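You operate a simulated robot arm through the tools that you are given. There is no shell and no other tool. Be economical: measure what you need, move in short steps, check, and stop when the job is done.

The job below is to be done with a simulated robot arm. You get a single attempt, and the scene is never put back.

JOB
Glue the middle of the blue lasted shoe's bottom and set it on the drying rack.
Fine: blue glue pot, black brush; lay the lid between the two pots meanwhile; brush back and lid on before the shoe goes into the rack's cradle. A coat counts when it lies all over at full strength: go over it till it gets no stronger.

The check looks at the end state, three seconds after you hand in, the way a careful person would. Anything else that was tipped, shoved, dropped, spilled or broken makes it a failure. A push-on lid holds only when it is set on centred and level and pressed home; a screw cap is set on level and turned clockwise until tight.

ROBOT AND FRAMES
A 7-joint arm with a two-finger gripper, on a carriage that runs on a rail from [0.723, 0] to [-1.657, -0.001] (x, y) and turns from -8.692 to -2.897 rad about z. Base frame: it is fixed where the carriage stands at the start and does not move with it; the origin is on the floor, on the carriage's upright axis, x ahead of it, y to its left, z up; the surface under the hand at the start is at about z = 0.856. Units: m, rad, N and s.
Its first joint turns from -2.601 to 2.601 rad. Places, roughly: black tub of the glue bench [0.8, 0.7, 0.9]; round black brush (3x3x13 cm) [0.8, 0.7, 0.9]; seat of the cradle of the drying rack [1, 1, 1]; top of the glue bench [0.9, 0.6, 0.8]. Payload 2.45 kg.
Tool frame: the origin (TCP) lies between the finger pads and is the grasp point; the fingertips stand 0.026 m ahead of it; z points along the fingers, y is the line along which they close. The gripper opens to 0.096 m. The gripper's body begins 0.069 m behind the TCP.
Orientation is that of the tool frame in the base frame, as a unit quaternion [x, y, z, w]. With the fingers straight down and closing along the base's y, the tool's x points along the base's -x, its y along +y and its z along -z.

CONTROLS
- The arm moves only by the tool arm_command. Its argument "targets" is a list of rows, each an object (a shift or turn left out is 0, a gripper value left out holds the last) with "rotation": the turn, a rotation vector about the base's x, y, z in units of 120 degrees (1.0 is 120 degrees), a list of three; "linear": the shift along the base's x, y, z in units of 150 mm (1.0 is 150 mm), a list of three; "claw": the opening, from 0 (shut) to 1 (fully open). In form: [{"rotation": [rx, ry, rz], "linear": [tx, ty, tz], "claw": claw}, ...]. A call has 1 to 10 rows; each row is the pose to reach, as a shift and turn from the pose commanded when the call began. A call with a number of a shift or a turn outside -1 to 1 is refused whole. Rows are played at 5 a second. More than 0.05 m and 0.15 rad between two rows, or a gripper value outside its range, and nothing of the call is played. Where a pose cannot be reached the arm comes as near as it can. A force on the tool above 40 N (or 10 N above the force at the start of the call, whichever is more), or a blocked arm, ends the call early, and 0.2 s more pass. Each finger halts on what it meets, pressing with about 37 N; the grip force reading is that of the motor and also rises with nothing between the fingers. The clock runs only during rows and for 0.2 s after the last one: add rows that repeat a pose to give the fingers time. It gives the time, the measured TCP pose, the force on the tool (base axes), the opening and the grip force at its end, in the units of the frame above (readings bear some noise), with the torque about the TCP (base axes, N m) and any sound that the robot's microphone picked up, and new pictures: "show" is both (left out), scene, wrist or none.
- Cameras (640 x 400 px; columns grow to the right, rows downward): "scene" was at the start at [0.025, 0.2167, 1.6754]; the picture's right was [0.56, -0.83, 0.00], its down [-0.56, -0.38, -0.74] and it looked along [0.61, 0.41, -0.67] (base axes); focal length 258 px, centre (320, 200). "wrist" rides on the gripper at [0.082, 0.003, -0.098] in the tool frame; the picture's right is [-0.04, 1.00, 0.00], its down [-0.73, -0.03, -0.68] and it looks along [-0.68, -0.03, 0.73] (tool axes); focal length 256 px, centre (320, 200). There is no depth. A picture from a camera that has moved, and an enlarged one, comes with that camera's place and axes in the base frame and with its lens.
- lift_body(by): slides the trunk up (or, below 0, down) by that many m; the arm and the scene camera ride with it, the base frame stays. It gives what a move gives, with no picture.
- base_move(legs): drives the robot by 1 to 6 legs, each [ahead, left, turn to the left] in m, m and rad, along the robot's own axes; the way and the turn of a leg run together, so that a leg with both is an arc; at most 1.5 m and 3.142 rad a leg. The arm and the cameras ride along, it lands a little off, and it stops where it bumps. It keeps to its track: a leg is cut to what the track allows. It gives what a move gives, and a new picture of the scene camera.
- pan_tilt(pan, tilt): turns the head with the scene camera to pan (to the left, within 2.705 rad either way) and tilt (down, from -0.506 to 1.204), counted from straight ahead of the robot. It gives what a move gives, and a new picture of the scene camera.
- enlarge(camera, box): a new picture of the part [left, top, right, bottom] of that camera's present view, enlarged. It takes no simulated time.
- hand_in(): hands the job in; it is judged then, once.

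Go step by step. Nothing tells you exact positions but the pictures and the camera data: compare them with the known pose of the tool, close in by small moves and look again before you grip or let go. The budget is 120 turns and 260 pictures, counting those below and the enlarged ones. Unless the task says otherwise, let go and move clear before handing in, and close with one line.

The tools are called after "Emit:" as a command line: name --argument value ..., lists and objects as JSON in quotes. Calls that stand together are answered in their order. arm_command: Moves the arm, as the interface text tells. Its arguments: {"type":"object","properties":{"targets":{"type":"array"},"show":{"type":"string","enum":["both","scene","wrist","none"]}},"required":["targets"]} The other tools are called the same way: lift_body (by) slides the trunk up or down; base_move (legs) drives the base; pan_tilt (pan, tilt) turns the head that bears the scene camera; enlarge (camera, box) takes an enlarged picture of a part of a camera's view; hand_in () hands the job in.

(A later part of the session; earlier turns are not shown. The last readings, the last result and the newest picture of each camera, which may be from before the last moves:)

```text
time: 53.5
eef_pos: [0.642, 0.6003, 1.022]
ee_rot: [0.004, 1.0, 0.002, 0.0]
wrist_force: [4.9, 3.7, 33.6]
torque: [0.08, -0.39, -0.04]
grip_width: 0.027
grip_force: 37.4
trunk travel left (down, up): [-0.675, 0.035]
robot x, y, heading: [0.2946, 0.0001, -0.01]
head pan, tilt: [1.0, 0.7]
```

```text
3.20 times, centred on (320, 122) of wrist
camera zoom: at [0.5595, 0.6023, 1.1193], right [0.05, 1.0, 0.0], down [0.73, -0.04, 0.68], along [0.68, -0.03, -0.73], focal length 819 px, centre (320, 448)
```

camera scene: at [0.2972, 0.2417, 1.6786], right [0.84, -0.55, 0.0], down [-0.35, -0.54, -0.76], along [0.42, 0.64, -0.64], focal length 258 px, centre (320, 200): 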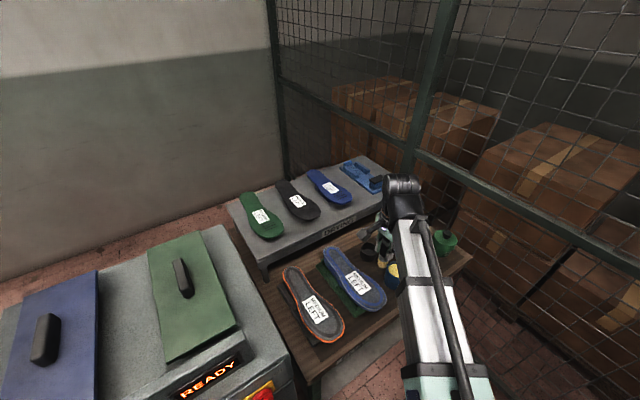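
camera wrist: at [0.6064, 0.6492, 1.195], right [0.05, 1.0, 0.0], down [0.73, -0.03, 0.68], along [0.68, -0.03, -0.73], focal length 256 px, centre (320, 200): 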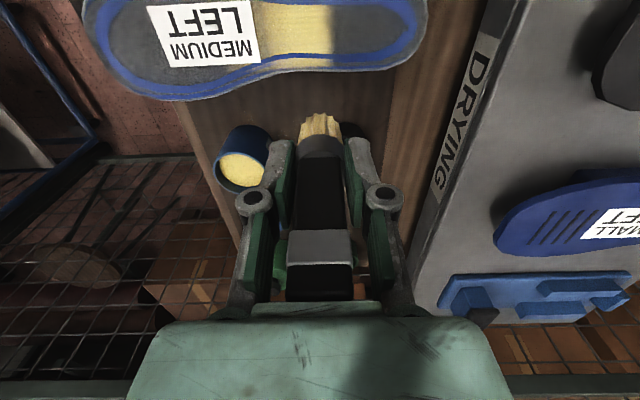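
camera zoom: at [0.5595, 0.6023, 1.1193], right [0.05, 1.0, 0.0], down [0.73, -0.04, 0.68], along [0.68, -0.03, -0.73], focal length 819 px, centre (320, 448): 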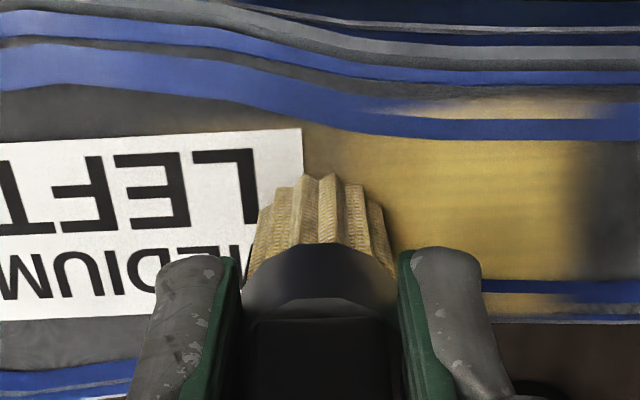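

Contact at ~1.0225 here, so it is nearly flat. Stroking between y = 0.56 and 0.645 along the centre with light pressure.

Emit:
arm_command --targets '[{"linear": [0, 0, 0.014], "claw": 0.0}, {"linear": [0, 0.15, 0.02], "claw": 0.0}, {"linear": [0, 0.3, 0.026], "claw": 0.0}, {"linear": [0, 0.15, 0.02], "claw": 0.0}, {"linear": [0, 0, 0.014], "claw": 0.0}, {"linear": [0, -0.13, 0.014], "claw": 0.0}, {"linear": [0, -0.27, 0.014], "claw": 0.0}, {"linear": [0, -0.13, 0.014], "claw": 0.0}, {"linear": [0, 0, 0.014], "claw": 0.0}, {"linear": [0, 0.15, 0.02], "claw": 0.0}]' --show "wrist"

Emit:
enlarge --camera "wrist" --box '[140, 40, 440, 200]'

```text
time: 55.7
eef_pos: [0.6451, 0.6245, 1.0218]
ee_rot: [0.004, 1.0, -0.001, 0.0]
wrist_force: [0.2, -0.6, -0.5]
torque: [0.05, -0.03, 0.02]
grip_width: 0.0271
grip_force: 36.8
trunk travel left (down, up): [-0.675, 0.035]
robot x, y, heading: [0.292, -0.0007, -0.005]
head pan, tilt: [1.0, 0.7]
camera wrist: at [0.5634, 0.6266, 1.1196], right [0.05, 1.0, 0.0], down [0.73, -0.04, 0.68], along [0.68, -0.03, -0.73], focal length 256 px, centre (320, 200)
```

wrist: 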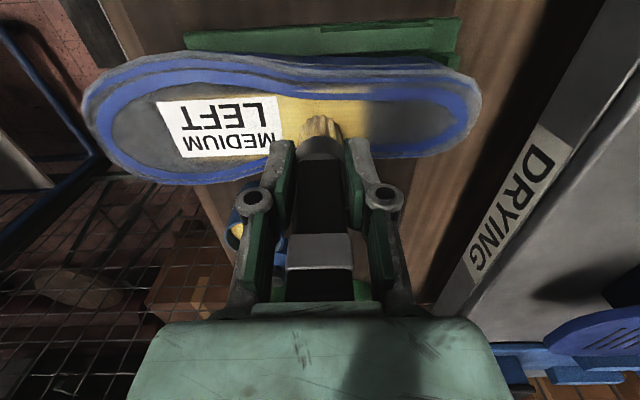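

```text
2.13 times, centred on (290, 120) of wrist
camera zoom: at [0.5634, 0.6266, 1.1196], right [0.05, 1.0, 0.0], down [0.73, -0.04, 0.68], along [0.68, -0.03, -0.73], focal length 546 px, centre (384, 371)
```

zoom: 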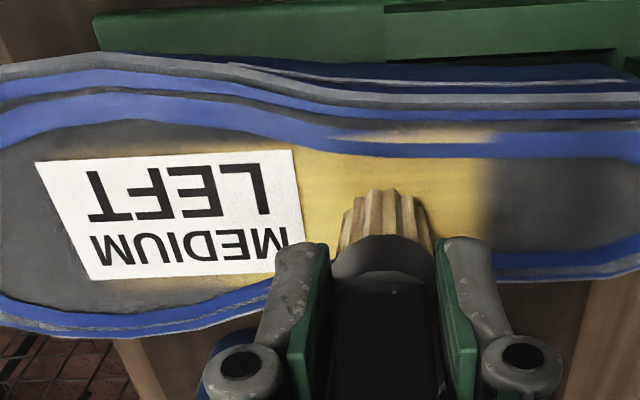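

The coat spreads forward as I go. I'll continue toward the ball, including side lanes, and watch for the front edge.

Emit:
arm_command --targets '[{"linear": [0, 0, -0.01], "claw": 0.0}, {"linear": [0, -0.15, -0.012], "claw": 0.0}, {"linear": [0, -0.3, -0.012], "claw": 0.0}, {"linear": [0, -0.42, -0.012], "claw": 0.0}, {"linear": [0, -0.52, -0.012], "claw": 0.0}, {"linear": [-0.08, -0.5, -0.012], "claw": 0.0}, {"linear": [-0.08, -0.35, -0.012], "claw": 0.0}, {"linear": [0.06, -0.35, -0.012], "claw": 0.0}, {"linear": [0.1, -0.5, -0.012], "claw": 0.0}, {"linear": [0, -0.52, -0.012], "claw": 0.0}]' --show "wrist"

Emit:
enlarge --camera "wrist" --box '[160, 40, 500, 200]'

```text
time: 57.9
eef_pos: [0.6406, 0.545, 1.0216]
ee_rot: [0.003, 1.0, 0.0, 0.0]
wrist_force: [-2.2, 0.3, 1.3]
torque: [-0.02, 0.07, -0.01]
grip_width: 0.0269
grip_force: 36.8
trunk travel left (down, up): [-0.675, 0.035]
robot x, y, heading: [0.2926, 0.0001, -0.007]
head pan, tilt: [1.0, 0.7]
camera wrist: at [0.5593, 0.5484, 1.1193], right [0.05, 1.0, 0.0], down [0.73, -0.03, 0.68], along [0.68, -0.03, -0.73], focal length 256 px, centre (320, 200)
```

wrist: 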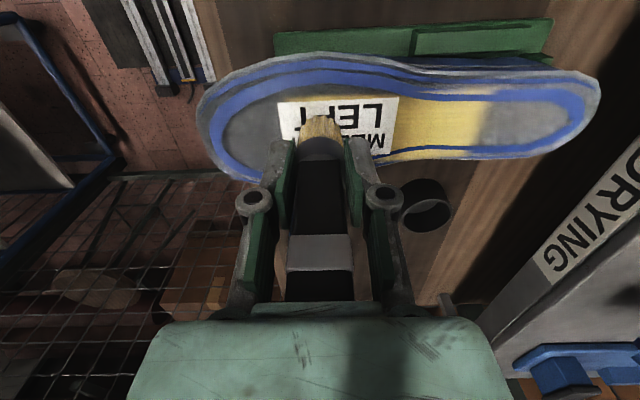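

```text
1.88 times, centred on (330, 120) of wrist
camera zoom: at [0.5593, 0.5484, 1.1193], right [0.05, 1.0, 0.0], down [0.73, -0.03, 0.68], along [0.68, -0.03, -0.73], focal length 482 px, centre (301, 351)
```

zoom: 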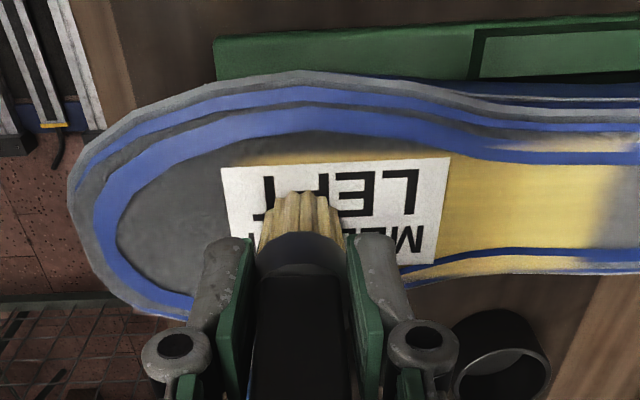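

Emit:
arm_command --targets '[{"linear": [0, 0, 0.2], "claw": 0.0}, {"linear": [0.1, 0, 0.45], "claw": 0.0}, {"linear": [0.35, 0, 0.55], "claw": 0.0}, {"linear": [0.6, 0, 0.55], "claw": 0.0}, {"linear": [0.85, 0, 0.55], "claw": 0.0}, {"linear": [1.0, 0, 0.55], "claw": 0.0}, {"linear": [1.0, 0, 0.55], "claw": 0.0}]' --show "none"

Emit:
enlarge --camera "scene" --box '[325, 243, 387, 311]'

```text
time: 59.5
eef_pos: [0.7933, 0.5456, 1.1071]
ee_rot: [0.002, 1.0, 0.0, 0.0]
wrist_force: [0.1, 0.6, -0.2]
torque: [-0.01, -0.02, -0.03]
grip_width: 0.027
grip_force: 36.8
trunk travel left (down, up): [-0.675, 0.035]
robot x, y, heading: [0.2929, -0.0008, -0.002]
head pan, tilt: [1.0, 0.7]
```

```text
5.88 times, centred on (356, 277) of scene
camera zoom: at [0.2971, 0.2416, 1.6786], right [0.84, -0.55, 0.0], down [-0.35, -0.54, -0.76], along [0.42, 0.64, -0.64], focal length 1516 px, centre (108, -253)
```

zoom: 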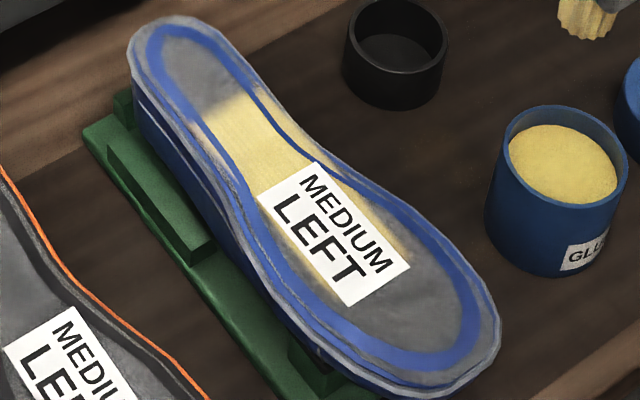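

The coat now spans the waist and alongside the label. I'll dip again lightly, then do the side lanes over the ball part of the middle.

Emit:
arm_command --targets '[{"linear": [0.1, -0.06, 0], "claw": 0.0}, {"linear": [0.1, -0.06, -0.25], "claw": 0.0}, {"linear": [0.1, -0.06, -0.5], "claw": 0.0}, {"linear": [0.1, -0.06, -0.7], "claw": 0.0}, {"linear": [0.1, -0.06, -0.82], "claw": 0.0}, {"linear": [0.1, -0.06, -0.88], "claw": 0.0}, {"linear": [0.1, -0.06, -0.88], "claw": 0.0}]' --show "none"

```text
time: 61.1
eef_pos: [0.8079, 0.5356, 0.9732]
ee_rot: [0.003, 1.0, 0.002, 0.002]
wrist_force: [2.4, 3.6, 33.6]
torque: [0.1, -0.2, -0.01]
grip_width: 0.0275
grip_force: 36.7
trunk travel left (down, up): [-0.675, 0.035]
robot x, y, heading: [0.2894, 0.002, -0.008]
head pan, tilt: [1.0, 0.7]
```

Emit:
arm_command --targets '[{"linear": [0, 0, 0.1], "claw": 0.0}, {"linear": [0, 0.0, 0.4], "claw": 0.0}, {"linear": [0, 0, 0.7], "claw": 0.0}, {"linear": [-0.15, 0.1, 0.8], "claw": 0.0}, {"linear": [-0.4, 0.2, 0.8], "claw": 0.0}, {"linear": [-0.65, 0.262, 0.8], "claw": 0.0}, {"linear": [-0.9, 0.262, 0.7], "claw": 0.0}, {"linear": [-0.933, 0.262, 0.55], "claw": 0.0}, {"linear": [-0.933, 0.262, 0.45], "claw": 0.0}, {"linear": [-0.933, 0.262, 0.38], "claw": 0.0}]' --show "none"

Emit:
arm_command --targets '[{"linear": [0, 0, -0.015], "claw": 0.0}, {"linear": [0, 0, -0.03], "claw": 0.0}, {"linear": [0, 0, -0.045], "claw": 0.0}, {"linear": [0, 0, -0.045], "claw": 0.0}]' --show "wrist"

```text
time: 63.3
eef_pos: [0.6664, 0.5742, 1.0248]
ee_rot: [0.003, 1.0, -0.001, 0.0]
wrist_force: [-0.5, -1.1, 0.1]
torque: [-0.03, 0.01, 0.0]
grip_width: 0.0267
grip_force: 36.4
trunk travel left (down, up): [-0.675, 0.035]
robot x, y, heading: [0.2938, -0.0002, -0.007]
head pan, tilt: [1.0, 0.7]
```

```text
time: 64.3
eef_pos: [0.6665, 0.5751, 1.021]
ee_rot: [0.003, 1.0, 0.0, 0.0]
wrist_force: [0.6, 0.2, -1.0]
torque: [-0.01, -0.02, 0.01]
grip_width: 0.0269
grip_force: 37.0
trunk travel left (down, up): [-0.675, 0.035]
robot x, y, heading: [0.2929, -0.0005, -0.006]
head pan, tilt: [1.0, 0.7]
camera wrist: at [0.5849, 0.578, 1.1186], right [0.05, 1.0, 0.0], down [0.73, -0.03, 0.68], along [0.68, -0.03, -0.73], focal length 256 px, centre (320, 200)
```

wrist: 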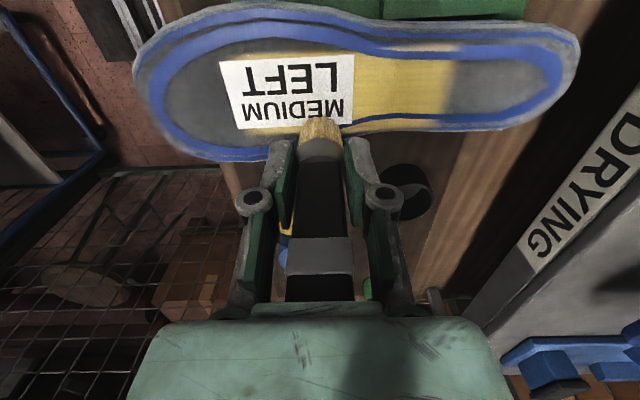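

Emit:
arm_command --targets '[{"linear": [0, 0, -0.012], "claw": 0.0}, {"linear": [0, 0, -0.024], "claw": 0.0}, {"linear": [0, 0, -0.036], "claw": 0.0}, {"linear": [0, 0, -0.048], "claw": 0.0}, {"linear": [0, 0, -0.048], "claw": 0.0}]' --show "none"

```text
time: 65.5
eef_pos: [0.6663, 0.5744, 1.015]
ee_rot: [0.003, 1.0, 0.002, 0.001]
wrist_force: [0.2, 5.4, 37.4]
torque: [0.21, -0.03, 0.13]
grip_width: 0.0271
grip_force: 37.0
trunk travel left (down, up): [-0.675, 0.035]
robot x, y, heading: [0.2955, -0.0008, -0.007]
head pan, tilt: [1.0, 0.7]
```

Emit:
arm_command --targets '[{"linear": [0, 0, 0.012], "claw": 0.0}, {"linear": [0, -0.14, 0.012], "claw": 0.0}, {"linear": [0, -0.27, 0.012], "claw": 0.0}, {"linear": [0, -0.1, 0.012], "claw": 0.0}, {"linear": [-0.03, 0.08, 0.012], "claw": 0.0}, {"linear": [-0.08, 0.2, 0.012], "claw": 0.0}, {"linear": [-0.2, 0.15, 0.012], "claw": 0.0}, {"linear": [-0.27, 0, 0.012], "claw": 0.0}, {"linear": [-0.27, -0.15, 0.012], "claw": 0.0}, {"linear": [-0.25, -0.27, 0.012], "claw": 0.0}]' --show "wrist"

Emit:
enlarge --camera "wrist" --box '[160, 40, 500, 200]'

```text
time: 67.7
eef_pos: [0.6276, 0.5333, 1.015]
ee_rot: [0.004, 1.0, 0.001, 0.001]
wrist_force: [1.9, 4.2, 34.8]
torque: [0.63, -0.86, -0.11]
grip_width: 0.0268
grip_force: 37.1
trunk travel left (down, up): [-0.675, 0.035]
robot x, y, heading: [0.2918, 0.0022, -0.006]
head pan, tilt: [1.0, 0.7]
camera wrist: at [0.5465, 0.5365, 1.1129], right [0.05, 1.0, 0.0], down [0.73, -0.04, 0.68], along [0.68, -0.03, -0.73], focal length 256 px, centre (320, 200)
```

wrist: 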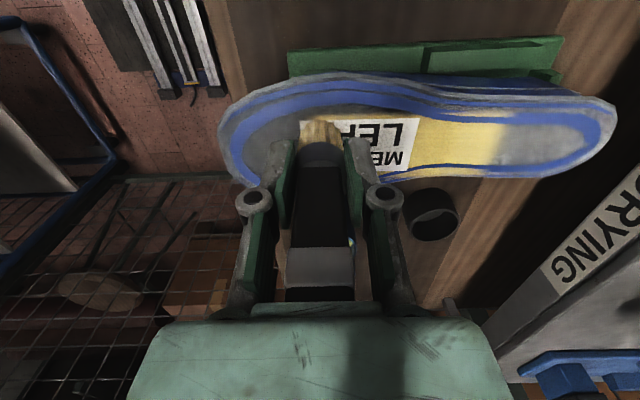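

```text
1.88 times, centred on (330, 120) of wrist
camera zoom: at [0.5465, 0.5365, 1.1129], right [0.05, 1.0, 0.0], down [0.73, -0.04, 0.68], along [0.68, -0.03, -0.73], focal length 482 px, centre (301, 351)
```

zoom: 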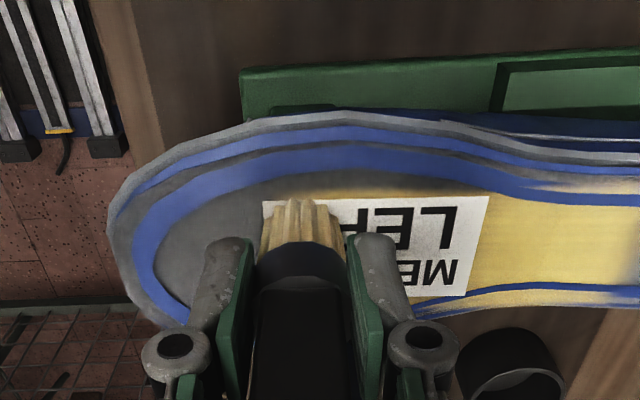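

Emit:
arm_command --targets '[{"linear": [0, 0, 0.2], "claw": 0.0}, {"linear": [0.15, 0.05, 0.45], "claw": 0.0}, {"linear": [0.4, 0.05, 0.6], "claw": 0.0}, {"linear": [0.65, 0.05, 0.6], "claw": 0.0}, {"linear": [0.9, 0.05, 0.6], "claw": 0.0}, {"linear": [1.0, 0.05, 0.6], "claw": 0.0}, {"linear": [1.0, 0.05, 0.6], "claw": 0.0}]' --show "wrist"

Emit:
enlarge --camera "scene" --box '[325, 243, 387, 311]'

```text
time: 69.3
eef_pos: [0.7803, 0.5417, 1.1061]
ee_rot: [0.004, 1.0, 0.0, 0.0]
wrist_force: [-1.1, 0.4, -0.1]
torque: [0.0, 0.0, -0.05]
grip_width: 0.0269
grip_force: 36.3
trunk travel left (down, up): [-0.675, 0.035]
robot x, y, heading: [0.2925, -0.0023, -0.008]
head pan, tilt: [1.0, 0.7]
camera wrist: at [0.6988, 0.5451, 1.2048], right [0.05, 1.0, 0.0], down [0.73, -0.03, 0.68], along [0.68, -0.03, -0.73], focal length 256 px, centre (320, 200)
```

wrist: 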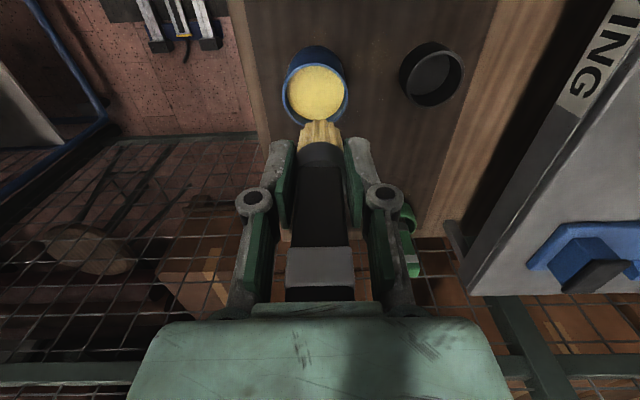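

```text
5.88 times, centred on (356, 277) of scene
camera zoom: at [0.2971, 0.2416, 1.6786], right [0.84, -0.55, 0.0], down [-0.35, -0.54, -0.76], along [0.42, 0.64, -0.64], focal length 1516 px, centre (108, -253)
```

zoom: 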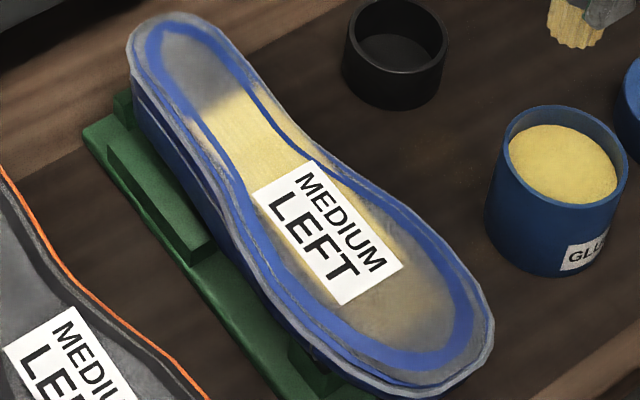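

The waist is well coated; the ball's sides look thin. I'll take an overhead look with the wrist camera.

Emit:
arm_command --targets '[{"linear": [-0.25, 0.05, 0.05], "claw": 0.0}, {"linear": [-0.5, 0.1, 0.1], "claw": 0.0}, {"linear": [-0.75, 0.15, 0.1], "claw": 0.0}, {"linear": [-0.93, 0.2, 0.1], "claw": 0.0}, {"linear": [-0.93, 0.2, 0.1], "claw": 0.0}]' --show "none"

Emit:
enlarge --camera "wrist" --box '[140, 20, 340, 145]'

Emit:
enlarge --camera "wrist" --box '[280, 20, 480, 145]'

```text
time: 70.5
eef_pos: [0.6406, 0.571, 1.1209]
ee_rot: [0.004, 1.0, 0.0, 0.0]
wrist_force: [-0.2, 0.5, -1.3]
torque: [-0.02, -0.02, 0.02]
grip_width: 0.027
grip_force: 37.2
trunk travel left (down, up): [-0.675, 0.035]
robot x, y, heading: [0.2926, 0.0011, -0.006]
head pan, tilt: [1.0, 0.7]
```

```text
3.20 times, centred on (240, 82) of wrist
camera zoom: at [0.5584, 0.5743, 1.2187], right [0.05, 1.0, 0.0], down [0.73, -0.04, 0.68], along [0.68, -0.03, -0.73], focal length 819 px, centre (576, 576)
```

zoom: 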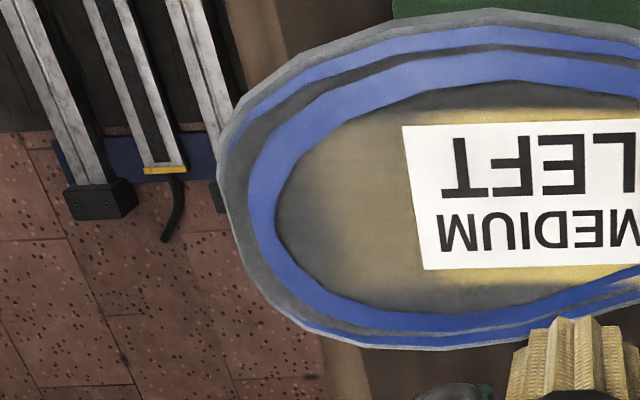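

```text
3.20 times, centred on (380, 82) of wrist
camera zoom: at [0.5584, 0.5743, 1.2187], right [0.05, 1.0, 0.0], down [0.73, -0.04, 0.68], along [0.68, -0.03, -0.73], focal length 819 px, centre (128, 576)
```

zoom: 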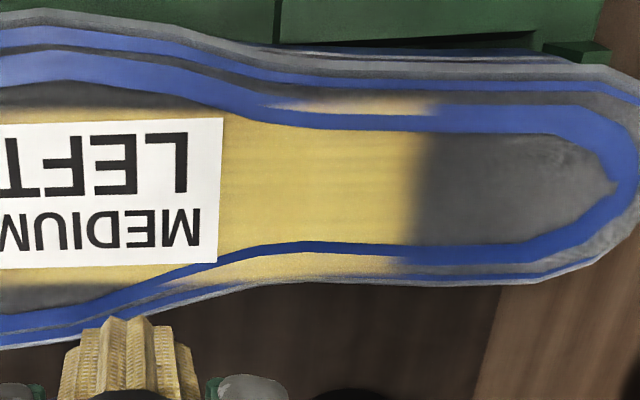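

The coat appears limited to a central strip (x ≈ 0.619–0.668, y ≈ 0.50–0.657), thin at its toe end. I'll work the toe end next, feeling for contact first.

Emit:
arm_command --targets '[{"linear": [0.06, -0.2, -0.15], "claw": 0.0}, {"linear": [0.11, -0.4, -0.35], "claw": 0.0}, {"linear": [0.11, -0.43, -0.55], "claw": 0.0}, {"linear": [0.11, -0.43, -0.62], "claw": 0.0}, {"linear": [0.11, -0.43, -0.64], "claw": 0.0}, {"linear": [0.11, -0.43, -0.66], "claw": 0.0}, {"linear": [0.11, -0.43, -0.675], "claw": 0.0}, {"linear": [0.11, -0.43, -0.69], "claw": 0.0}, {"linear": [0.11, -0.43, -0.69], "claw": 0.0}]' --show "wrist"

```text
time: 72.5
eef_pos: [0.6596, 0.5064, 1.0169]
ee_rot: [0.003, 1.0, 0.0, 0.0]
wrist_force: [-0.4, 0.4, -0.9]
torque: [-0.04, 0.03, 0.01]
grip_width: 0.0267
grip_force: 36.7
trunk travel left (down, up): [-0.675, 0.035]
robot x, y, heading: [0.2942, 0.0025, -0.009]
head pan, tilt: [1.0, 0.7]
camera wrist: at [0.5769, 0.5095, 1.1155], right [0.05, 1.0, 0.0], down [0.73, -0.03, 0.68], along [0.68, -0.03, -0.73], focal length 256 px, centre (320, 200)
```

wrist: 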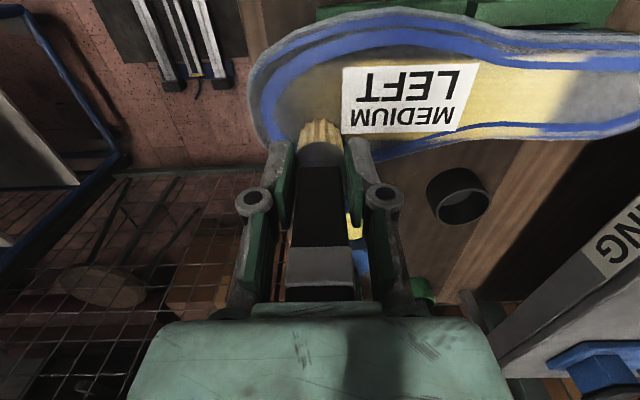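

Emit:
arm_command --targets '[{"linear": [0, 0, -0.012], "claw": 0.0}, {"linear": [0, 0, -0.024], "claw": 0.0}, {"linear": [0, 0, -0.036], "claw": 0.0}, {"linear": [0, 0, -0.048], "claw": 0.0}, {"linear": [0, 0, -0.048], "claw": 0.0}]' --show "none"

```text
time: 73.7
eef_pos: [0.6576, 0.506, 1.0126]
ee_rot: [0.004, 1.0, 0.001, 0.0]
wrist_force: [2.2, -8.7, 31.0]
torque: [-0.07, -0.33, -0.08]
grip_width: 0.0268
grip_force: 37.2
trunk travel left (down, up): [-0.675, 0.035]
robot x, y, heading: [0.2899, 0.0008, -0.011]
head pan, tilt: [1.0, 0.7]
```

Emit:
arm_command --targets '[{"linear": [0, 0, 0.01], "claw": 0.0}, {"linear": [0, 0.14, 0.018], "claw": 0.0}, {"linear": [0, 0.27, 0.026], "claw": 0.0}, {"linear": [-0.1, 0.27, 0.026], "claw": 0.0}, {"linear": [-0.1, 0.14, 0.018], "claw": 0.0}, {"linear": [-0.1, 0, 0.01], "claw": 0.0}, {"linear": [-0.18, 0, 0.01], "claw": 0.0}, {"linear": [-0.18, 0.14, 0.018], "claw": 0.0}, {"linear": [-0.18, 0.27, 0.026], "claw": 0.0}, {"linear": [-0.1, 0.14, 0.018], "claw": 0.0}]' --show "wrist"

Emit:
enlarge --camera "wrist" --box '[160, 20, 460, 200]'

```text
time: 75.9
eef_pos: [0.6398, 0.5298, 1.0156]
ee_rot: [0.004, 1.0, 0.001, 0.0]
wrist_force: [-2.7, 1.8, 22.2]
torque: [0.47, 0.65, 0.14]
grip_width: 0.0269
grip_force: 37.1
trunk travel left (down, up): [-0.675, 0.035]
robot x, y, heading: [0.2934, -0.0017, -0.007]
head pan, tilt: [1.0, 0.7]
camera wrist: at [0.5575, 0.5318, 1.113], right [0.05, 1.0, 0.0], down [0.73, -0.04, 0.68], along [0.68, -0.03, -0.73], focal length 256 px, centre (320, 200)
```

wrist: 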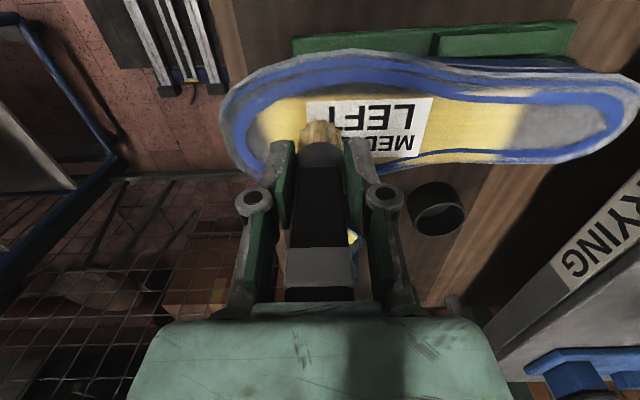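

```text
2.13 times, centred on (310, 110) of wrist
camera zoom: at [0.5575, 0.5318, 1.113], right [0.05, 1.0, 0.0], down [0.73, -0.04, 0.68], along [0.68, -0.03, -0.73], focal length 546 px, centre (341, 392)
```

zoom: 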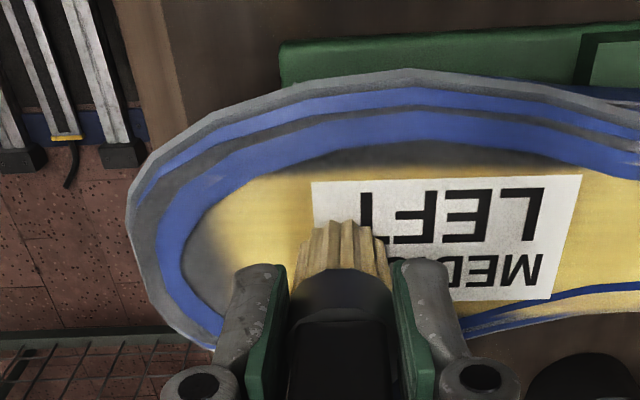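

The zone's front edge at y ≈ 0.495 is now evident. Long passes over the whole zone next.

Emit:
arm_command --targets '[{"linear": [0, 0.15, 0.015], "claw": 0.0}, {"linear": [0, 0.3, 0.022], "claw": 0.0}, {"linear": [0, 0.46, 0.022], "claw": 0.0}, {"linear": [0, 0.62, 0.022], "claw": 0.0}, {"linear": [0, 0.78, 0.022], "claw": 0.0}, {"linear": [0.09, 0.78, 0.022], "claw": 0.0}, {"linear": [0.09, 0.62, 0.022], "claw": 0.0}, {"linear": [0.09, 0.46, 0.022], "claw": 0.0}, {"linear": [0.09, 0.3, 0.022], "claw": 0.0}, {"linear": [0.09, 0.15, 0.015], "claw": 0.0}]' --show "none"

```text
time: 78.1
eef_pos: [0.6521, 0.5488, 1.0166]
ee_rot: [0.003, 1.0, 0.0, 0.0]
wrist_force: [0.2, -0.4, -0.5]
torque: [0.0, 0.01, 0.01]
grip_width: 0.027
grip_force: 37.1
trunk travel left (down, up): [-0.675, 0.035]
robot x, y, heading: [0.2936, -0.0001, -0.006]
head pan, tilt: [1.0, 0.7]
```

Emit:
arm_command --targets '[{"linear": [0, 0, -0.015], "claw": 0.0}, {"linear": [0, -0.15, -0.02], "claw": 0.0}, {"linear": [0, -0.28, -0.03], "claw": 0.0}, {"linear": [-0.08, -0.28, -0.03], "claw": 0.0}, {"linear": [-0.08, -0.15, -0.02], "claw": 0.0}, {"linear": [-0.16, 0, -0.015], "claw": 0.0}, {"linear": [-0.16, 0.16, -0.013], "claw": 0.0}, {"linear": [-0.16, 0.32, -0.013], "claw": 0.0}, {"linear": [-0.16, 0.48, -0.013], "claw": 0.0}, {"linear": [-0.14, 0.63, -0.013], "claw": 0.0}]' --show "none"

```text
time: 80.3
eef_pos: [0.6333, 0.6428, 1.0155]
ee_rot: [0.004, 1.0, 0.001, 0.001]
wrist_force: [-1.0, -7.5, 31.1]
torque: [-0.59, -0.11, -0.02]
grip_width: 0.0272
grip_force: 37.1
trunk travel left (down, up): [-0.675, 0.035]
robot x, y, heading: [0.2939, 0.0017, -0.005]
head pan, tilt: [1.0, 0.7]
```

Contact held at 31 N at the waist. I'll return along two lanes and then look overhead.

Emit:
arm_command --targets '[{"linear": [0.07, 0.02, 0.008], "claw": 0.0}, {"linear": [0.14, 0.0, 0.008], "claw": 0.0}, {"linear": [0.14, -0.15, 0.006], "claw": 0.0}, {"linear": [0.14, -0.31, 0.004], "claw": 0.0}, {"linear": [0.14, -0.47, 0.002], "claw": 0.0}, {"linear": [0.08, -0.63, 0.0], "claw": 0.0}, {"linear": [0.08, -0.78, -0.005], "claw": 0.0}, {"linear": [0.08, -0.9, -0.013], "claw": 0.0}, {"linear": [0.08, -0.78, 0.1], "claw": 0.0}, {"linear": [0.08, -0.6, 0.35], "claw": 0.0}]' --show "none"

Emit:
arm_command --targets '[{"linear": [0, 0.08, 0.2], "claw": 0.0}, {"linear": [0, 0.15, 0.4], "claw": 0.0}, {"linear": [0, 0.15, 0.4], "claw": 0.0}]' --show "none"

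Emit:
enlarge --camera "wrist" --box '[120, 0, 360, 150]'

Emit:
enlarge --camera "wrist" --box '[260, 0, 500, 150]'

```text
time: 82.5
eef_pos: [0.6479, 0.5547, 1.0626]
ee_rot: [0.003, 1.0, -0.001, 0.0]
wrist_force: [0.3, 0.4, -1.5]
torque: [0.0, 0.0, -0.01]
grip_width: 0.027
grip_force: 36.8
trunk travel left (down, up): [-0.675, 0.035]
robot x, y, heading: [0.2946, 0.0001, -0.004]
head pan, tilt: [1.0, 0.7]
```

```text
time: 83.3
eef_pos: [0.6483, 0.5771, 1.1225]
ee_rot: [0.004, 1.0, 0.0, 0.0]
wrist_force: [-0.3, 0.3, -0.5]
torque: [0.01, -0.03, 0.0]
grip_width: 0.027
grip_force: 37.1
trunk travel left (down, up): [-0.675, 0.035]
robot x, y, heading: [0.2936, -0.0017, -0.011]
head pan, tilt: [1.0, 0.7]
```

```text
2.67 times, centred on (240, 75) of wrist
camera zoom: at [0.5656, 0.5809, 1.2199], right [0.05, 1.0, 0.0], down [0.73, -0.03, 0.68], along [0.68, -0.03, -0.73], focal length 683 px, centre (533, 533)
```

zoom: 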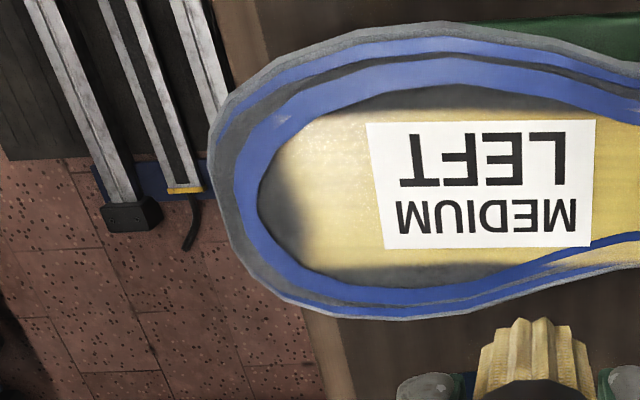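

```text
2.67 times, centred on (380, 75) of wrist
camera zoom: at [0.5656, 0.5809, 1.2199], right [0.05, 1.0, 0.0], down [0.73, -0.03, 0.68], along [0.68, -0.03, -0.73], focal length 683 px, centre (160, 533)
```

zoom: 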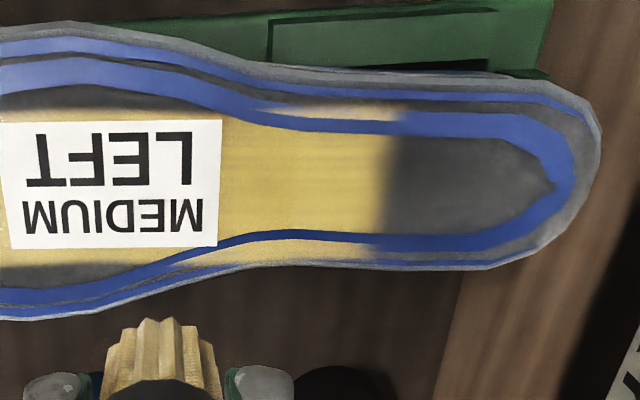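

The coat now fills a clean rectangle. I'll re-dip and go over it once more to see whether it gets stronger.

Emit:
arm_command --targets '[{"linear": [0.25, -0.07, 0], "claw": 0.0}, {"linear": [0.5, -0.14, 0], "claw": 0.0}, {"linear": [0.75, -0.21, 0], "claw": 0.0}, {"linear": [1.0, -0.273, -0.05], "claw": 0.0}]' --show "none"

Emit:
arm_command --targets '[{"linear": [0.07, 0, -0.1], "claw": 0.0}, {"linear": [0.07, 0, -0.35], "claw": 0.0}, {"linear": [0.07, 0, -0.6], "claw": 0.0}, {"linear": [0.07, 0, -0.8], "claw": 0.0}, {"linear": [0.07, 0, -0.92], "claw": 0.0}, {"linear": [0.07, 0, -0.97], "claw": 0.0}, {"linear": [0.07, 0, -0.99], "claw": 0.0}]' --show "none"

Emit:
enlarge --camera "scene" --box '[325, 225, 421, 311]'

```text
time: 84.3
eef_pos: [0.7993, 0.5345, 1.1189]
ee_rot: [0.004, 1.0, 0.0, 0.0]
wrist_force: [-0.5, -0.1, 0.0]
torque: [-0.03, -0.03, -0.06]
grip_width: 0.0268
grip_force: 37.1
trunk travel left (down, up): [-0.675, 0.035]
robot x, y, heading: [0.2911, 0.0062, -0.01]
head pan, tilt: [1.0, 0.7]
```

```text
time: 85.9
eef_pos: [0.8083, 0.5357, 0.9703]
ee_rot: [0.003, 1.0, 0.001, 0.001]
wrist_force: [1.0, 0.7, 8.9]
torque: [-0.03, -0.09, 0.03]
grip_width: 0.0272
grip_force: 37.4
trunk travel left (down, up): [-0.675, 0.035]
robot x, y, heading: [0.298, -0.0009, -0.006]
head pan, tilt: [1.0, 0.7]
```

```text
4.65 times, centred on (373, 268) of scene
camera zoom: at [0.2965, 0.241, 1.6789], right [0.84, -0.55, 0.0], down [-0.35, -0.54, -0.77], along [0.42, 0.64, -0.64], focal length 1199 px, centre (74, -116)
```

zoom: 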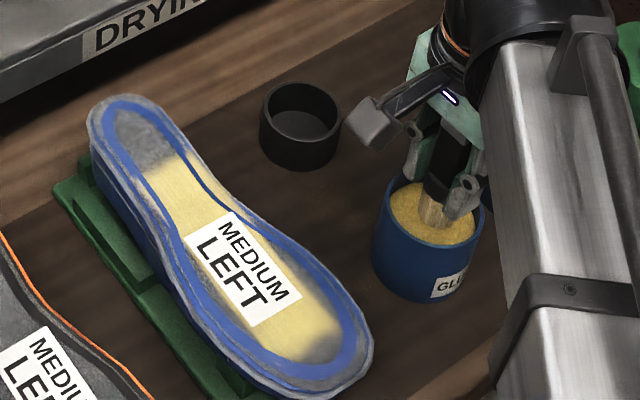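

Emit:
arm_command --targets '[{"linear": [0, 0, 0.2], "claw": 0.0}, {"linear": [0, 0, 0.5], "claw": 0.0}, {"linear": [0, 0, 0.75], "claw": 0.0}, {"linear": [-0.22, -0.05, 0.8], "claw": 0.0}, {"linear": [-0.5, -0.1, 0.8], "claw": 0.0}, {"linear": [-0.78, -0.15, 0.75], "claw": 0.0}, {"linear": [-1.0, -0.17, 0.65], "claw": 0.0}, {"linear": [-1.0, -0.17, 0.45], "claw": 0.0}, {"linear": [-1.0, -0.17, 0.34], "claw": 0.0}, {"linear": [-1.0, -0.17, 0.31], "claw": 0.0}]' --show "none"

Emit:
arm_command --targets '[{"linear": [0, 0, -0.01], "claw": 0.0}, {"linear": [0, 0, -0.02], "claw": 0.0}, {"linear": [0, 0, -0.03], "claw": 0.0}]' --show "none"

```text
time: 88.1
eef_pos: [0.6574, 0.5101, 1.0155]
ee_rot: [0.003, 1.0, 0.001, 0.001]
wrist_force: [0.5, -0.6, 13.1]
torque: [0.25, -0.31, -0.03]
grip_width: 0.0269
grip_force: 36.9
trunk travel left (down, up): [-0.675, 0.035]
robot x, y, heading: [0.2967, -0.0001, -0.008]
head pan, tilt: [1.0, 0.7]
```

```text
time: 88.9
eef_pos: [0.6558, 0.5093, 1.0134]
ee_rot: [0.004, 1.0, 0.001, 0.001]
wrist_force: [1.0, -9.6, 30.3]
torque: [-0.22, 0.01, -0.07]
grip_width: 0.0268
grip_force: 36.9
trunk travel left (down, up): [-0.675, 0.035]
robot x, y, heading: [0.2947, 0.0028, -0.011]
head pan, tilt: [1.0, 0.7]
```

Emit:
arm_command --targets '[{"linear": [0, 0, 0.012], "claw": 0.0}, {"linear": [0, -0.06, 0.006], "claw": 0.0}, {"linear": [0, 0.1, 0.014], "claw": 0.0}, {"linear": [0, 0.26, 0.018], "claw": 0.0}, {"linear": [0, 0.42, 0.018], "claw": 0.0}, {"linear": [0, 0.58, 0.018], "claw": 0.0}, {"linear": [0, 0.74, 0.018], "claw": 0.0}, {"linear": [0, 0.9, 0.018], "claw": 0.0}, {"linear": [-0.02, 0.96, 0.018], "claw": 0.0}, {"linear": [-0.1, 0.93, 0.018], "claw": 0.0}]' --show "none"

Emit:
arm_command --targets '[{"linear": [0, -0.08, 0], "claw": 0.0}, {"linear": [0, -0.24, 0], "claw": 0.0}, {"linear": [0, -0.4, 0], "claw": 0.0}, {"linear": [0, -0.56, 0], "claw": 0.0}, {"linear": [0, -0.7, -0.002], "claw": 0.0}, {"linear": [0, -0.84, -0.006], "claw": 0.0}, {"linear": [0, -0.98, -0.012], "claw": 0.0}, {"linear": [-0.08, -0.98, -0.012], "claw": 0.0}, {"linear": [-0.08, -0.84, -0.006], "claw": 0.0}, {"linear": [-0.08, -0.7, -0.002], "claw": 0.0}]' --show "none"

Emit:
arm_command --targets '[{"linear": [0, 0.15, 0.002], "claw": 0.0}, {"linear": [0, 0.3, 0.002], "claw": 0.0}, {"linear": [0, 0.45, 0.002], "claw": 0.0}, {"linear": [0, 0.6, 0.002], "claw": 0.0}, {"linear": [0.02, 0.7, 0.002], "claw": 0.0}, {"linear": [0.08, 0.7, 0.002], "claw": 0.0}, {"linear": [0.1, 0.6, 0.002], "claw": 0.0}, {"linear": [0.1, 0.45, 0.002], "claw": 0.0}, {"linear": [0.1, 0.3, 0.002], "claw": 0.0}, {"linear": [0.1, 0.15, 0.002], "claw": 0.0}]' --show "none"

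Emit:
arm_command --targets '[{"linear": [0, 0, 0.15], "claw": 0.0}, {"linear": [0, 0, 0.4], "claw": 0.0}, {"linear": [0, 0, 0.65], "claw": 0.0}, {"linear": [0, 0, 0.7], "claw": 0.0}, {"linear": [0, 0, 0.7], "claw": 0.0}]' --show "none"

Emit:
enlarge --camera "wrist" --box '[120, 0, 360, 150]'

Emit:
enlarge --camera "wrist" --box '[260, 0, 500, 150]'

```text
time: 90.4
eef_pos: [0.6568, 0.6038, 1.0156]
ee_rot: [0.005, 1.0, 0.002, 0.001]
wrist_force: [-2.5, -1.0, 25.8]
torque: [-0.15, 0.12, -0.04]
grip_width: 0.0268
grip_force: 37.6
trunk travel left (down, up): [-0.675, 0.035]
robot x, y, heading: [0.2943, 0.0001, -0.005]
head pan, tilt: [1.0, 0.7]
stopped in row 7: the force on the tool passed its limit at 43 N (the readings are from after the stop); the commanded pose is now the measured one
```

```text
time: 90.9
eef_pos: [0.6576, 0.5836, 1.0156]
ee_rot: [0.003, 1.0, 0.002, 0.002]
wrist_force: [-1.0, -6.3, 18.1]
torque: [-0.49, 0.06, -0.02]
grip_width: 0.0268
grip_force: 36.9
trunk travel left (down, up): [-0.675, 0.035]
robot x, y, heading: [0.294, 0.002, -0.003]
head pan, tilt: [1.0, 0.7]
stopped in row 2: the force on the tool passed its limit at 42 N (the readings are from after the stop); the commanded pose is now the measured one
```

```text
time: 93.1
eef_pos: [0.6732, 0.6098, 1.0156]
ee_rot: [0.003, 1.0, 0.002, 0.002]
wrist_force: [0.0, 6.0, 26.4]
torque: [0.01, 0.07, -0.08]
grip_width: 0.0268
grip_force: 36.8
trunk travel left (down, up): [-0.675, 0.035]
robot x, y, heading: [0.2925, -0.0, -0.003]
head pan, tilt: [1.0, 0.7]
```

```text
time: 94.3
eef_pos: [0.6747, 0.6097, 1.1176]
ee_rot: [0.004, 1.0, 0.002, 0.001]
wrist_force: [-0.3, 0.3, -0.7]
torque: [0.0, 0.01, 0.0]
grip_width: 0.0269
grip_force: 37.1
trunk travel left (down, up): [-0.675, 0.035]
robot x, y, heading: [0.2942, -0.0019, -0.006]
head pan, tilt: [1.0, 0.7]
```

```text
2.67 times, centred on (240, 75) of wrist
camera zoom: at [0.5922, 0.6131, 1.216], right [0.05, 1.0, 0.0], down [0.73, -0.04, 0.68], along [0.68, -0.03, -0.73], focal length 683 px, centre (533, 533)
```

zoom: 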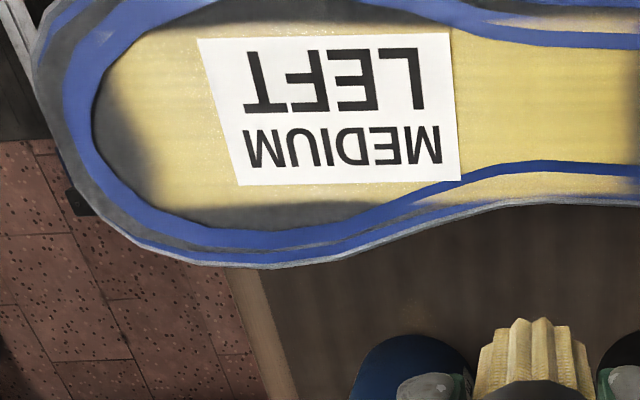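

```text
2.67 times, centred on (380, 75) of wrist
camera zoom: at [0.5922, 0.6131, 1.216], right [0.05, 1.0, 0.0], down [0.73, -0.04, 0.68], along [0.68, -0.03, -0.73], focal length 683 px, centre (160, 533)
```

zoom: 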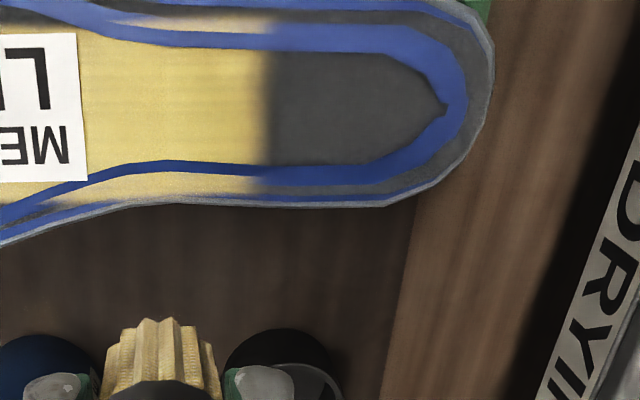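

The coat looks even. One more careful light round (all lanes) to make sure it's at full strength everywhere.

Emit:
arm_command --targets '[{"linear": [-0.1, 0.13, -0.15], "claw": 0.0}, {"linear": [-0.3, 0.267, -0.4], "claw": 0.0}, {"linear": [-0.3, 0.267, -0.6], "claw": 0.0}, {"linear": [-0.3, 0.267, -0.68], "claw": 0.0}, {"linear": [-0.3, 0.267, -0.69], "claw": 0.0}, {"linear": [-0.3, 0.1, -0.69], "claw": 0.0}, {"linear": [-0.3, -0.06, -0.69], "claw": 0.0}, {"linear": [-0.3, -0.22, -0.69], "claw": 0.0}, {"linear": [-0.3, -0.38, -0.69], "claw": 0.0}, {"linear": [-0.3, -0.53, -0.69], "claw": 0.0}]' --show "none"

```text
refused: row 2 steps farther than a row can; nothing moved
```

Emit:
arm_command --targets '[{"linear": [-0.15, 0.13, -0.2], "claw": 0.0}, {"linear": [-0.3, 0.267, -0.4], "claw": 0.0}, {"linear": [-0.3, 0.267, -0.6], "claw": 0.0}, {"linear": [-0.3, 0.267, -0.68], "claw": 0.0}, {"linear": [-0.3, 0.267, -0.69], "claw": 0.0}, {"linear": [-0.3, 0.1, -0.69], "claw": 0.0}, {"linear": [-0.3, -0.06, -0.69], "claw": 0.0}, {"linear": [-0.3, -0.22, -0.69], "claw": 0.0}, {"linear": [-0.3, -0.38, -0.69], "claw": 0.0}, {"linear": [-0.3, -0.53, -0.69], "claw": 0.0}]' --show "none"

```text
time: 96.1
eef_pos: [0.6258, 0.5803, 1.018]
ee_rot: [0.002, 1.0, 0.008, 0.003]
wrist_force: [-0.2, -2.1, 14.7]
torque: [-0.29, -0.02, -0.04]
grip_width: 0.0271
grip_force: 37.5
trunk travel left (down, up): [-0.675, 0.035]
robot x, y, heading: [0.2927, -0.0005, -0.009]
head pan, tilt: [1.0, 0.7]
stopped in row 9: the force on the tool passed its limit at 45 N (the readings are from after the stop); the commanded pose is now the measured one
```

Emit:
arm_command --targets '[{"linear": [0.02, -0.15, 0.0], "claw": 0.0}, {"linear": [0.03, -0.3, -0.006], "claw": 0.0}, {"linear": [0.03, -0.47, -0.018], "claw": 0.0}, {"linear": [0.13, -0.5, -0.02], "claw": 0.0}, {"linear": [0.13, -0.3, -0.006], "claw": 0.0}, {"linear": [0.13, -0.14, 0.0], "claw": 0.0}, {"linear": [0.13, 0.02, 0.0], "claw": 0.0}, {"linear": [0.13, 0.18, -0.003], "claw": 0.0}, {"linear": [0.13, 0.34, -0.006], "claw": 0.0}, {"linear": [0.13, 0.48, -0.008], "claw": 0.0}]' --show "none"

```text
time: 96.8
eef_pos: [0.6308, 0.5387, 1.0191]
ee_rot: [0.001, 1.0, 0.011, 0.004]
wrist_force: [-2.4, 0.9, 24.4]
torque: [0.47, 0.05, 0.08]
grip_width: 0.0271
grip_force: 37.2
trunk travel left (down, up): [-0.675, 0.035]
robot x, y, heading: [0.2983, -0.003, -0.009]
head pan, tilt: [1.0, 0.7]
stopped in row 3: the force on the tool passed its limit at 48 N (the readings are from after the stop); the commanded pose is now the measured one
```

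The brush is stiff now and the force limit trips. I'll lift off and check the shoe and coat.

Emit:
arm_command --targets '[{"linear": [0, 0, 0.15], "claw": 0.0}, {"linear": [0.03, 0.1, 0.4], "claw": 0.0}, {"linear": [0.06, 0.2, 0.65], "claw": 0.0}, {"linear": [0.06, 0.22, 0.68], "claw": 0.0}, {"linear": [0.06, 0.22, 0.68], "claw": 0.0}]' --show "wrist"

Emit:
enlarge --camera "wrist" --box '[140, 10, 480, 150]'

```text
time: 98.0
eef_pos: [0.6415, 0.571, 1.1177]
ee_rot: [0.003, 1.0, 0.009, 0.003]
wrist_force: [0.7, -0.2, 0.0]
torque: [0.0, 0.03, 0.03]
grip_width: 0.0271
grip_force: 37.0
trunk travel left (down, up): [-0.675, 0.035]
robot x, y, heading: [0.2961, -0.0005, -0.004]
head pan, tilt: [1.0, 0.7]
camera wrist: at [0.5589, 0.571, 1.2166], right [0.04, 1.0, 0.02], down [0.73, -0.05, 0.68], along [0.68, -0.02, -0.73], focal length 256 px, centre (320, 200)
```

wrist: 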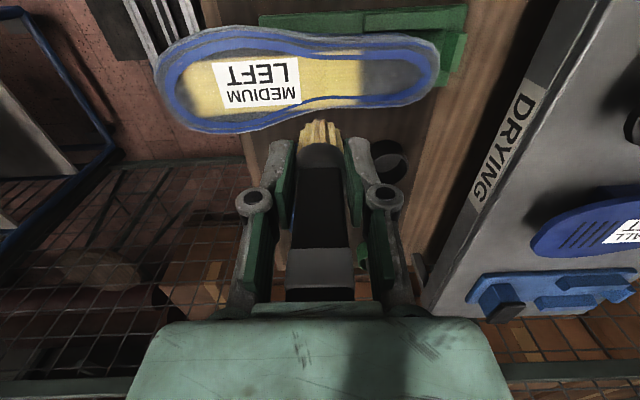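

```text
1.88 times, centred on (310, 80) of wrist
camera zoom: at [0.5589, 0.571, 1.2166], right [0.04, 1.0, 0.02], down [0.73, -0.05, 0.68], along [0.68, -0.02, -0.73], focal length 482 px, centre (339, 426)
```

zoom: 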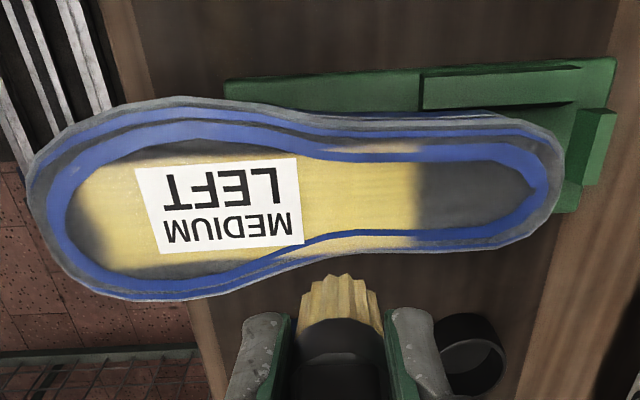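

The shoe has slid toward the toe on its stand. I'll pull the arm aside and inspect before doing anything more.

Emit:
arm_command --targets '[{"linear": [0.25, 0.1, 0.05], "claw": 0.0}, {"linear": [0.5, 0.2, 0.05], "claw": 0.0}, {"linear": [0.75, 0.3, 0.05], "claw": 0.0}, {"linear": [1.0, 0.4, 0.05], "claw": 0.0}, {"linear": [1.0, 0.4, 0.05], "claw": 0.0}]' --show "scene"

Emit:
enlarge --camera "scene" --box '[310, 235, 400, 325]'

```text
time: 99.2
eef_pos: [0.7909, 0.6318, 1.1255]
ee_rot: [0.002, 1.0, 0.01, 0.003]
wrist_force: [0.4, 0.0, -0.9]
torque: [0.04, 0.0, 0.0]
grip_width: 0.027
grip_force: 37.3
trunk travel left (down, up): [-0.675, 0.035]
robot x, y, heading: [0.2964, 0.0008, -0.008]
head pan, tilt: [1.0, 0.7]
camera scene: at [0.297, 0.2417, 1.6786], right [0.84, -0.55, 0.0], down [-0.35, -0.54, -0.76], along [0.42, 0.64, -0.64], focal length 258 px, centre (320, 200)
```

scene: 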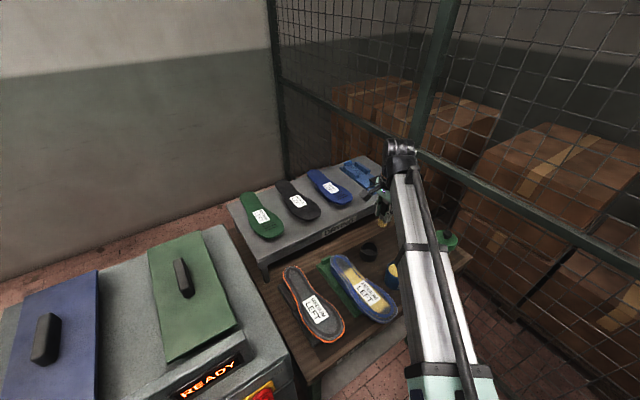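

```text
4.44 times, centred on (355, 280) of scene
camera zoom: at [0.297, 0.2417, 1.6786], right [0.84, -0.55, 0.0], down [-0.35, -0.54, -0.76], along [0.42, 0.64, -0.64], focal length 1146 px, centre (164, -156)
```

zoom: 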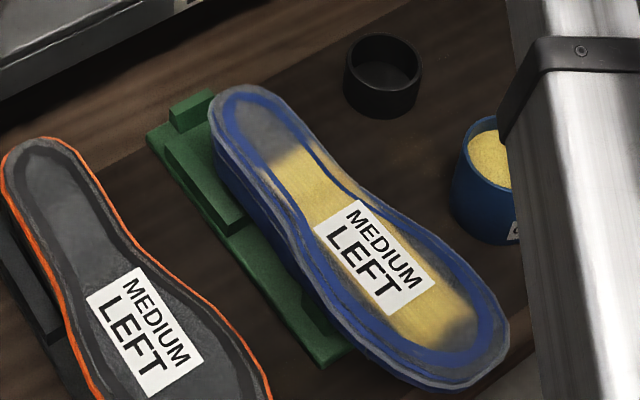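

The shoe slid ~4 cm toward the toe but sits steady on the stand. I'll add a few very light strokes, only toward the heel, over the toe half to be sure of full strength.

Emit:
arm_command --targets '[{"linear": [-0.2, -0.2, 0], "claw": 0.0}, {"linear": [-0.4, -0.4, 0], "claw": 0.0}, {"linear": [-0.6, -0.6, 0], "claw": 0.0}, {"linear": [-0.8, -0.8, 0], "claw": 0.0}, {"linear": [-0.97, -1.0, -0.1], "claw": 0.0}, {"linear": [-0.97, -1.0, -0.35], "claw": 0.0}, {"linear": [-0.97, -1.0, -0.58], "claw": 0.0}, {"linear": [-0.97, -1.0, -0.66], "claw": 0.0}, {"linear": [-0.97, -1.0, -0.68], "claw": 0.0}, {"linear": [-0.97, -1.0, -0.69], "claw": 0.0}]' --show "wrist"

```text
time: 101.4
eef_pos: [0.6469, 0.4807, 1.021]
ee_rot: [0.003, 1.0, 0.009, 0.003]
wrist_force: [0.3, 0.3, 0.0]
torque: [-0.01, 0.02, -0.03]
grip_width: 0.027
grip_force: 36.8
trunk travel left (down, up): [-0.675, 0.035]
robot x, y, heading: [0.2952, -0.0013, -0.008]
head pan, tilt: [1.0, 0.7]
camera wrist: at [0.5642, 0.4815, 1.1193], right [0.04, 1.0, 0.02], down [0.73, -0.05, 0.68], along [0.68, -0.02, -0.73], focal length 256 px, centre (320, 200)
```

wrist: 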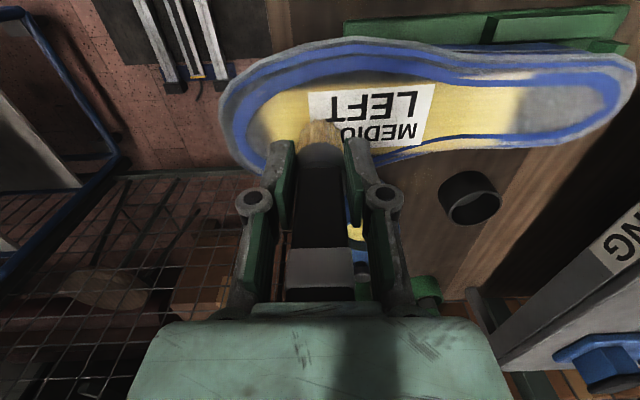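

Emit:
arm_command --targets '[{"linear": [0, -0.03, -0.006], "claw": 0.0}, {"linear": [0, -0.03, -0.012], "claw": 0.0}, {"linear": [0, -0.03, -0.016], "claw": 0.0}]' --show "none"

```text
time: 102.2
eef_pos: [0.6454, 0.4769, 1.0191]
ee_rot: [0.003, 1.0, 0.01, 0.003]
wrist_force: [0.2, -0.5, 0.7]
torque: [-0.02, 0.04, -0.02]
grip_width: 0.0268
grip_force: 37.0
trunk travel left (down, up): [-0.675, 0.035]
robot x, y, heading: [0.2934, -0.0033, -0.004]
head pan, tilt: [1.0, 0.7]
```

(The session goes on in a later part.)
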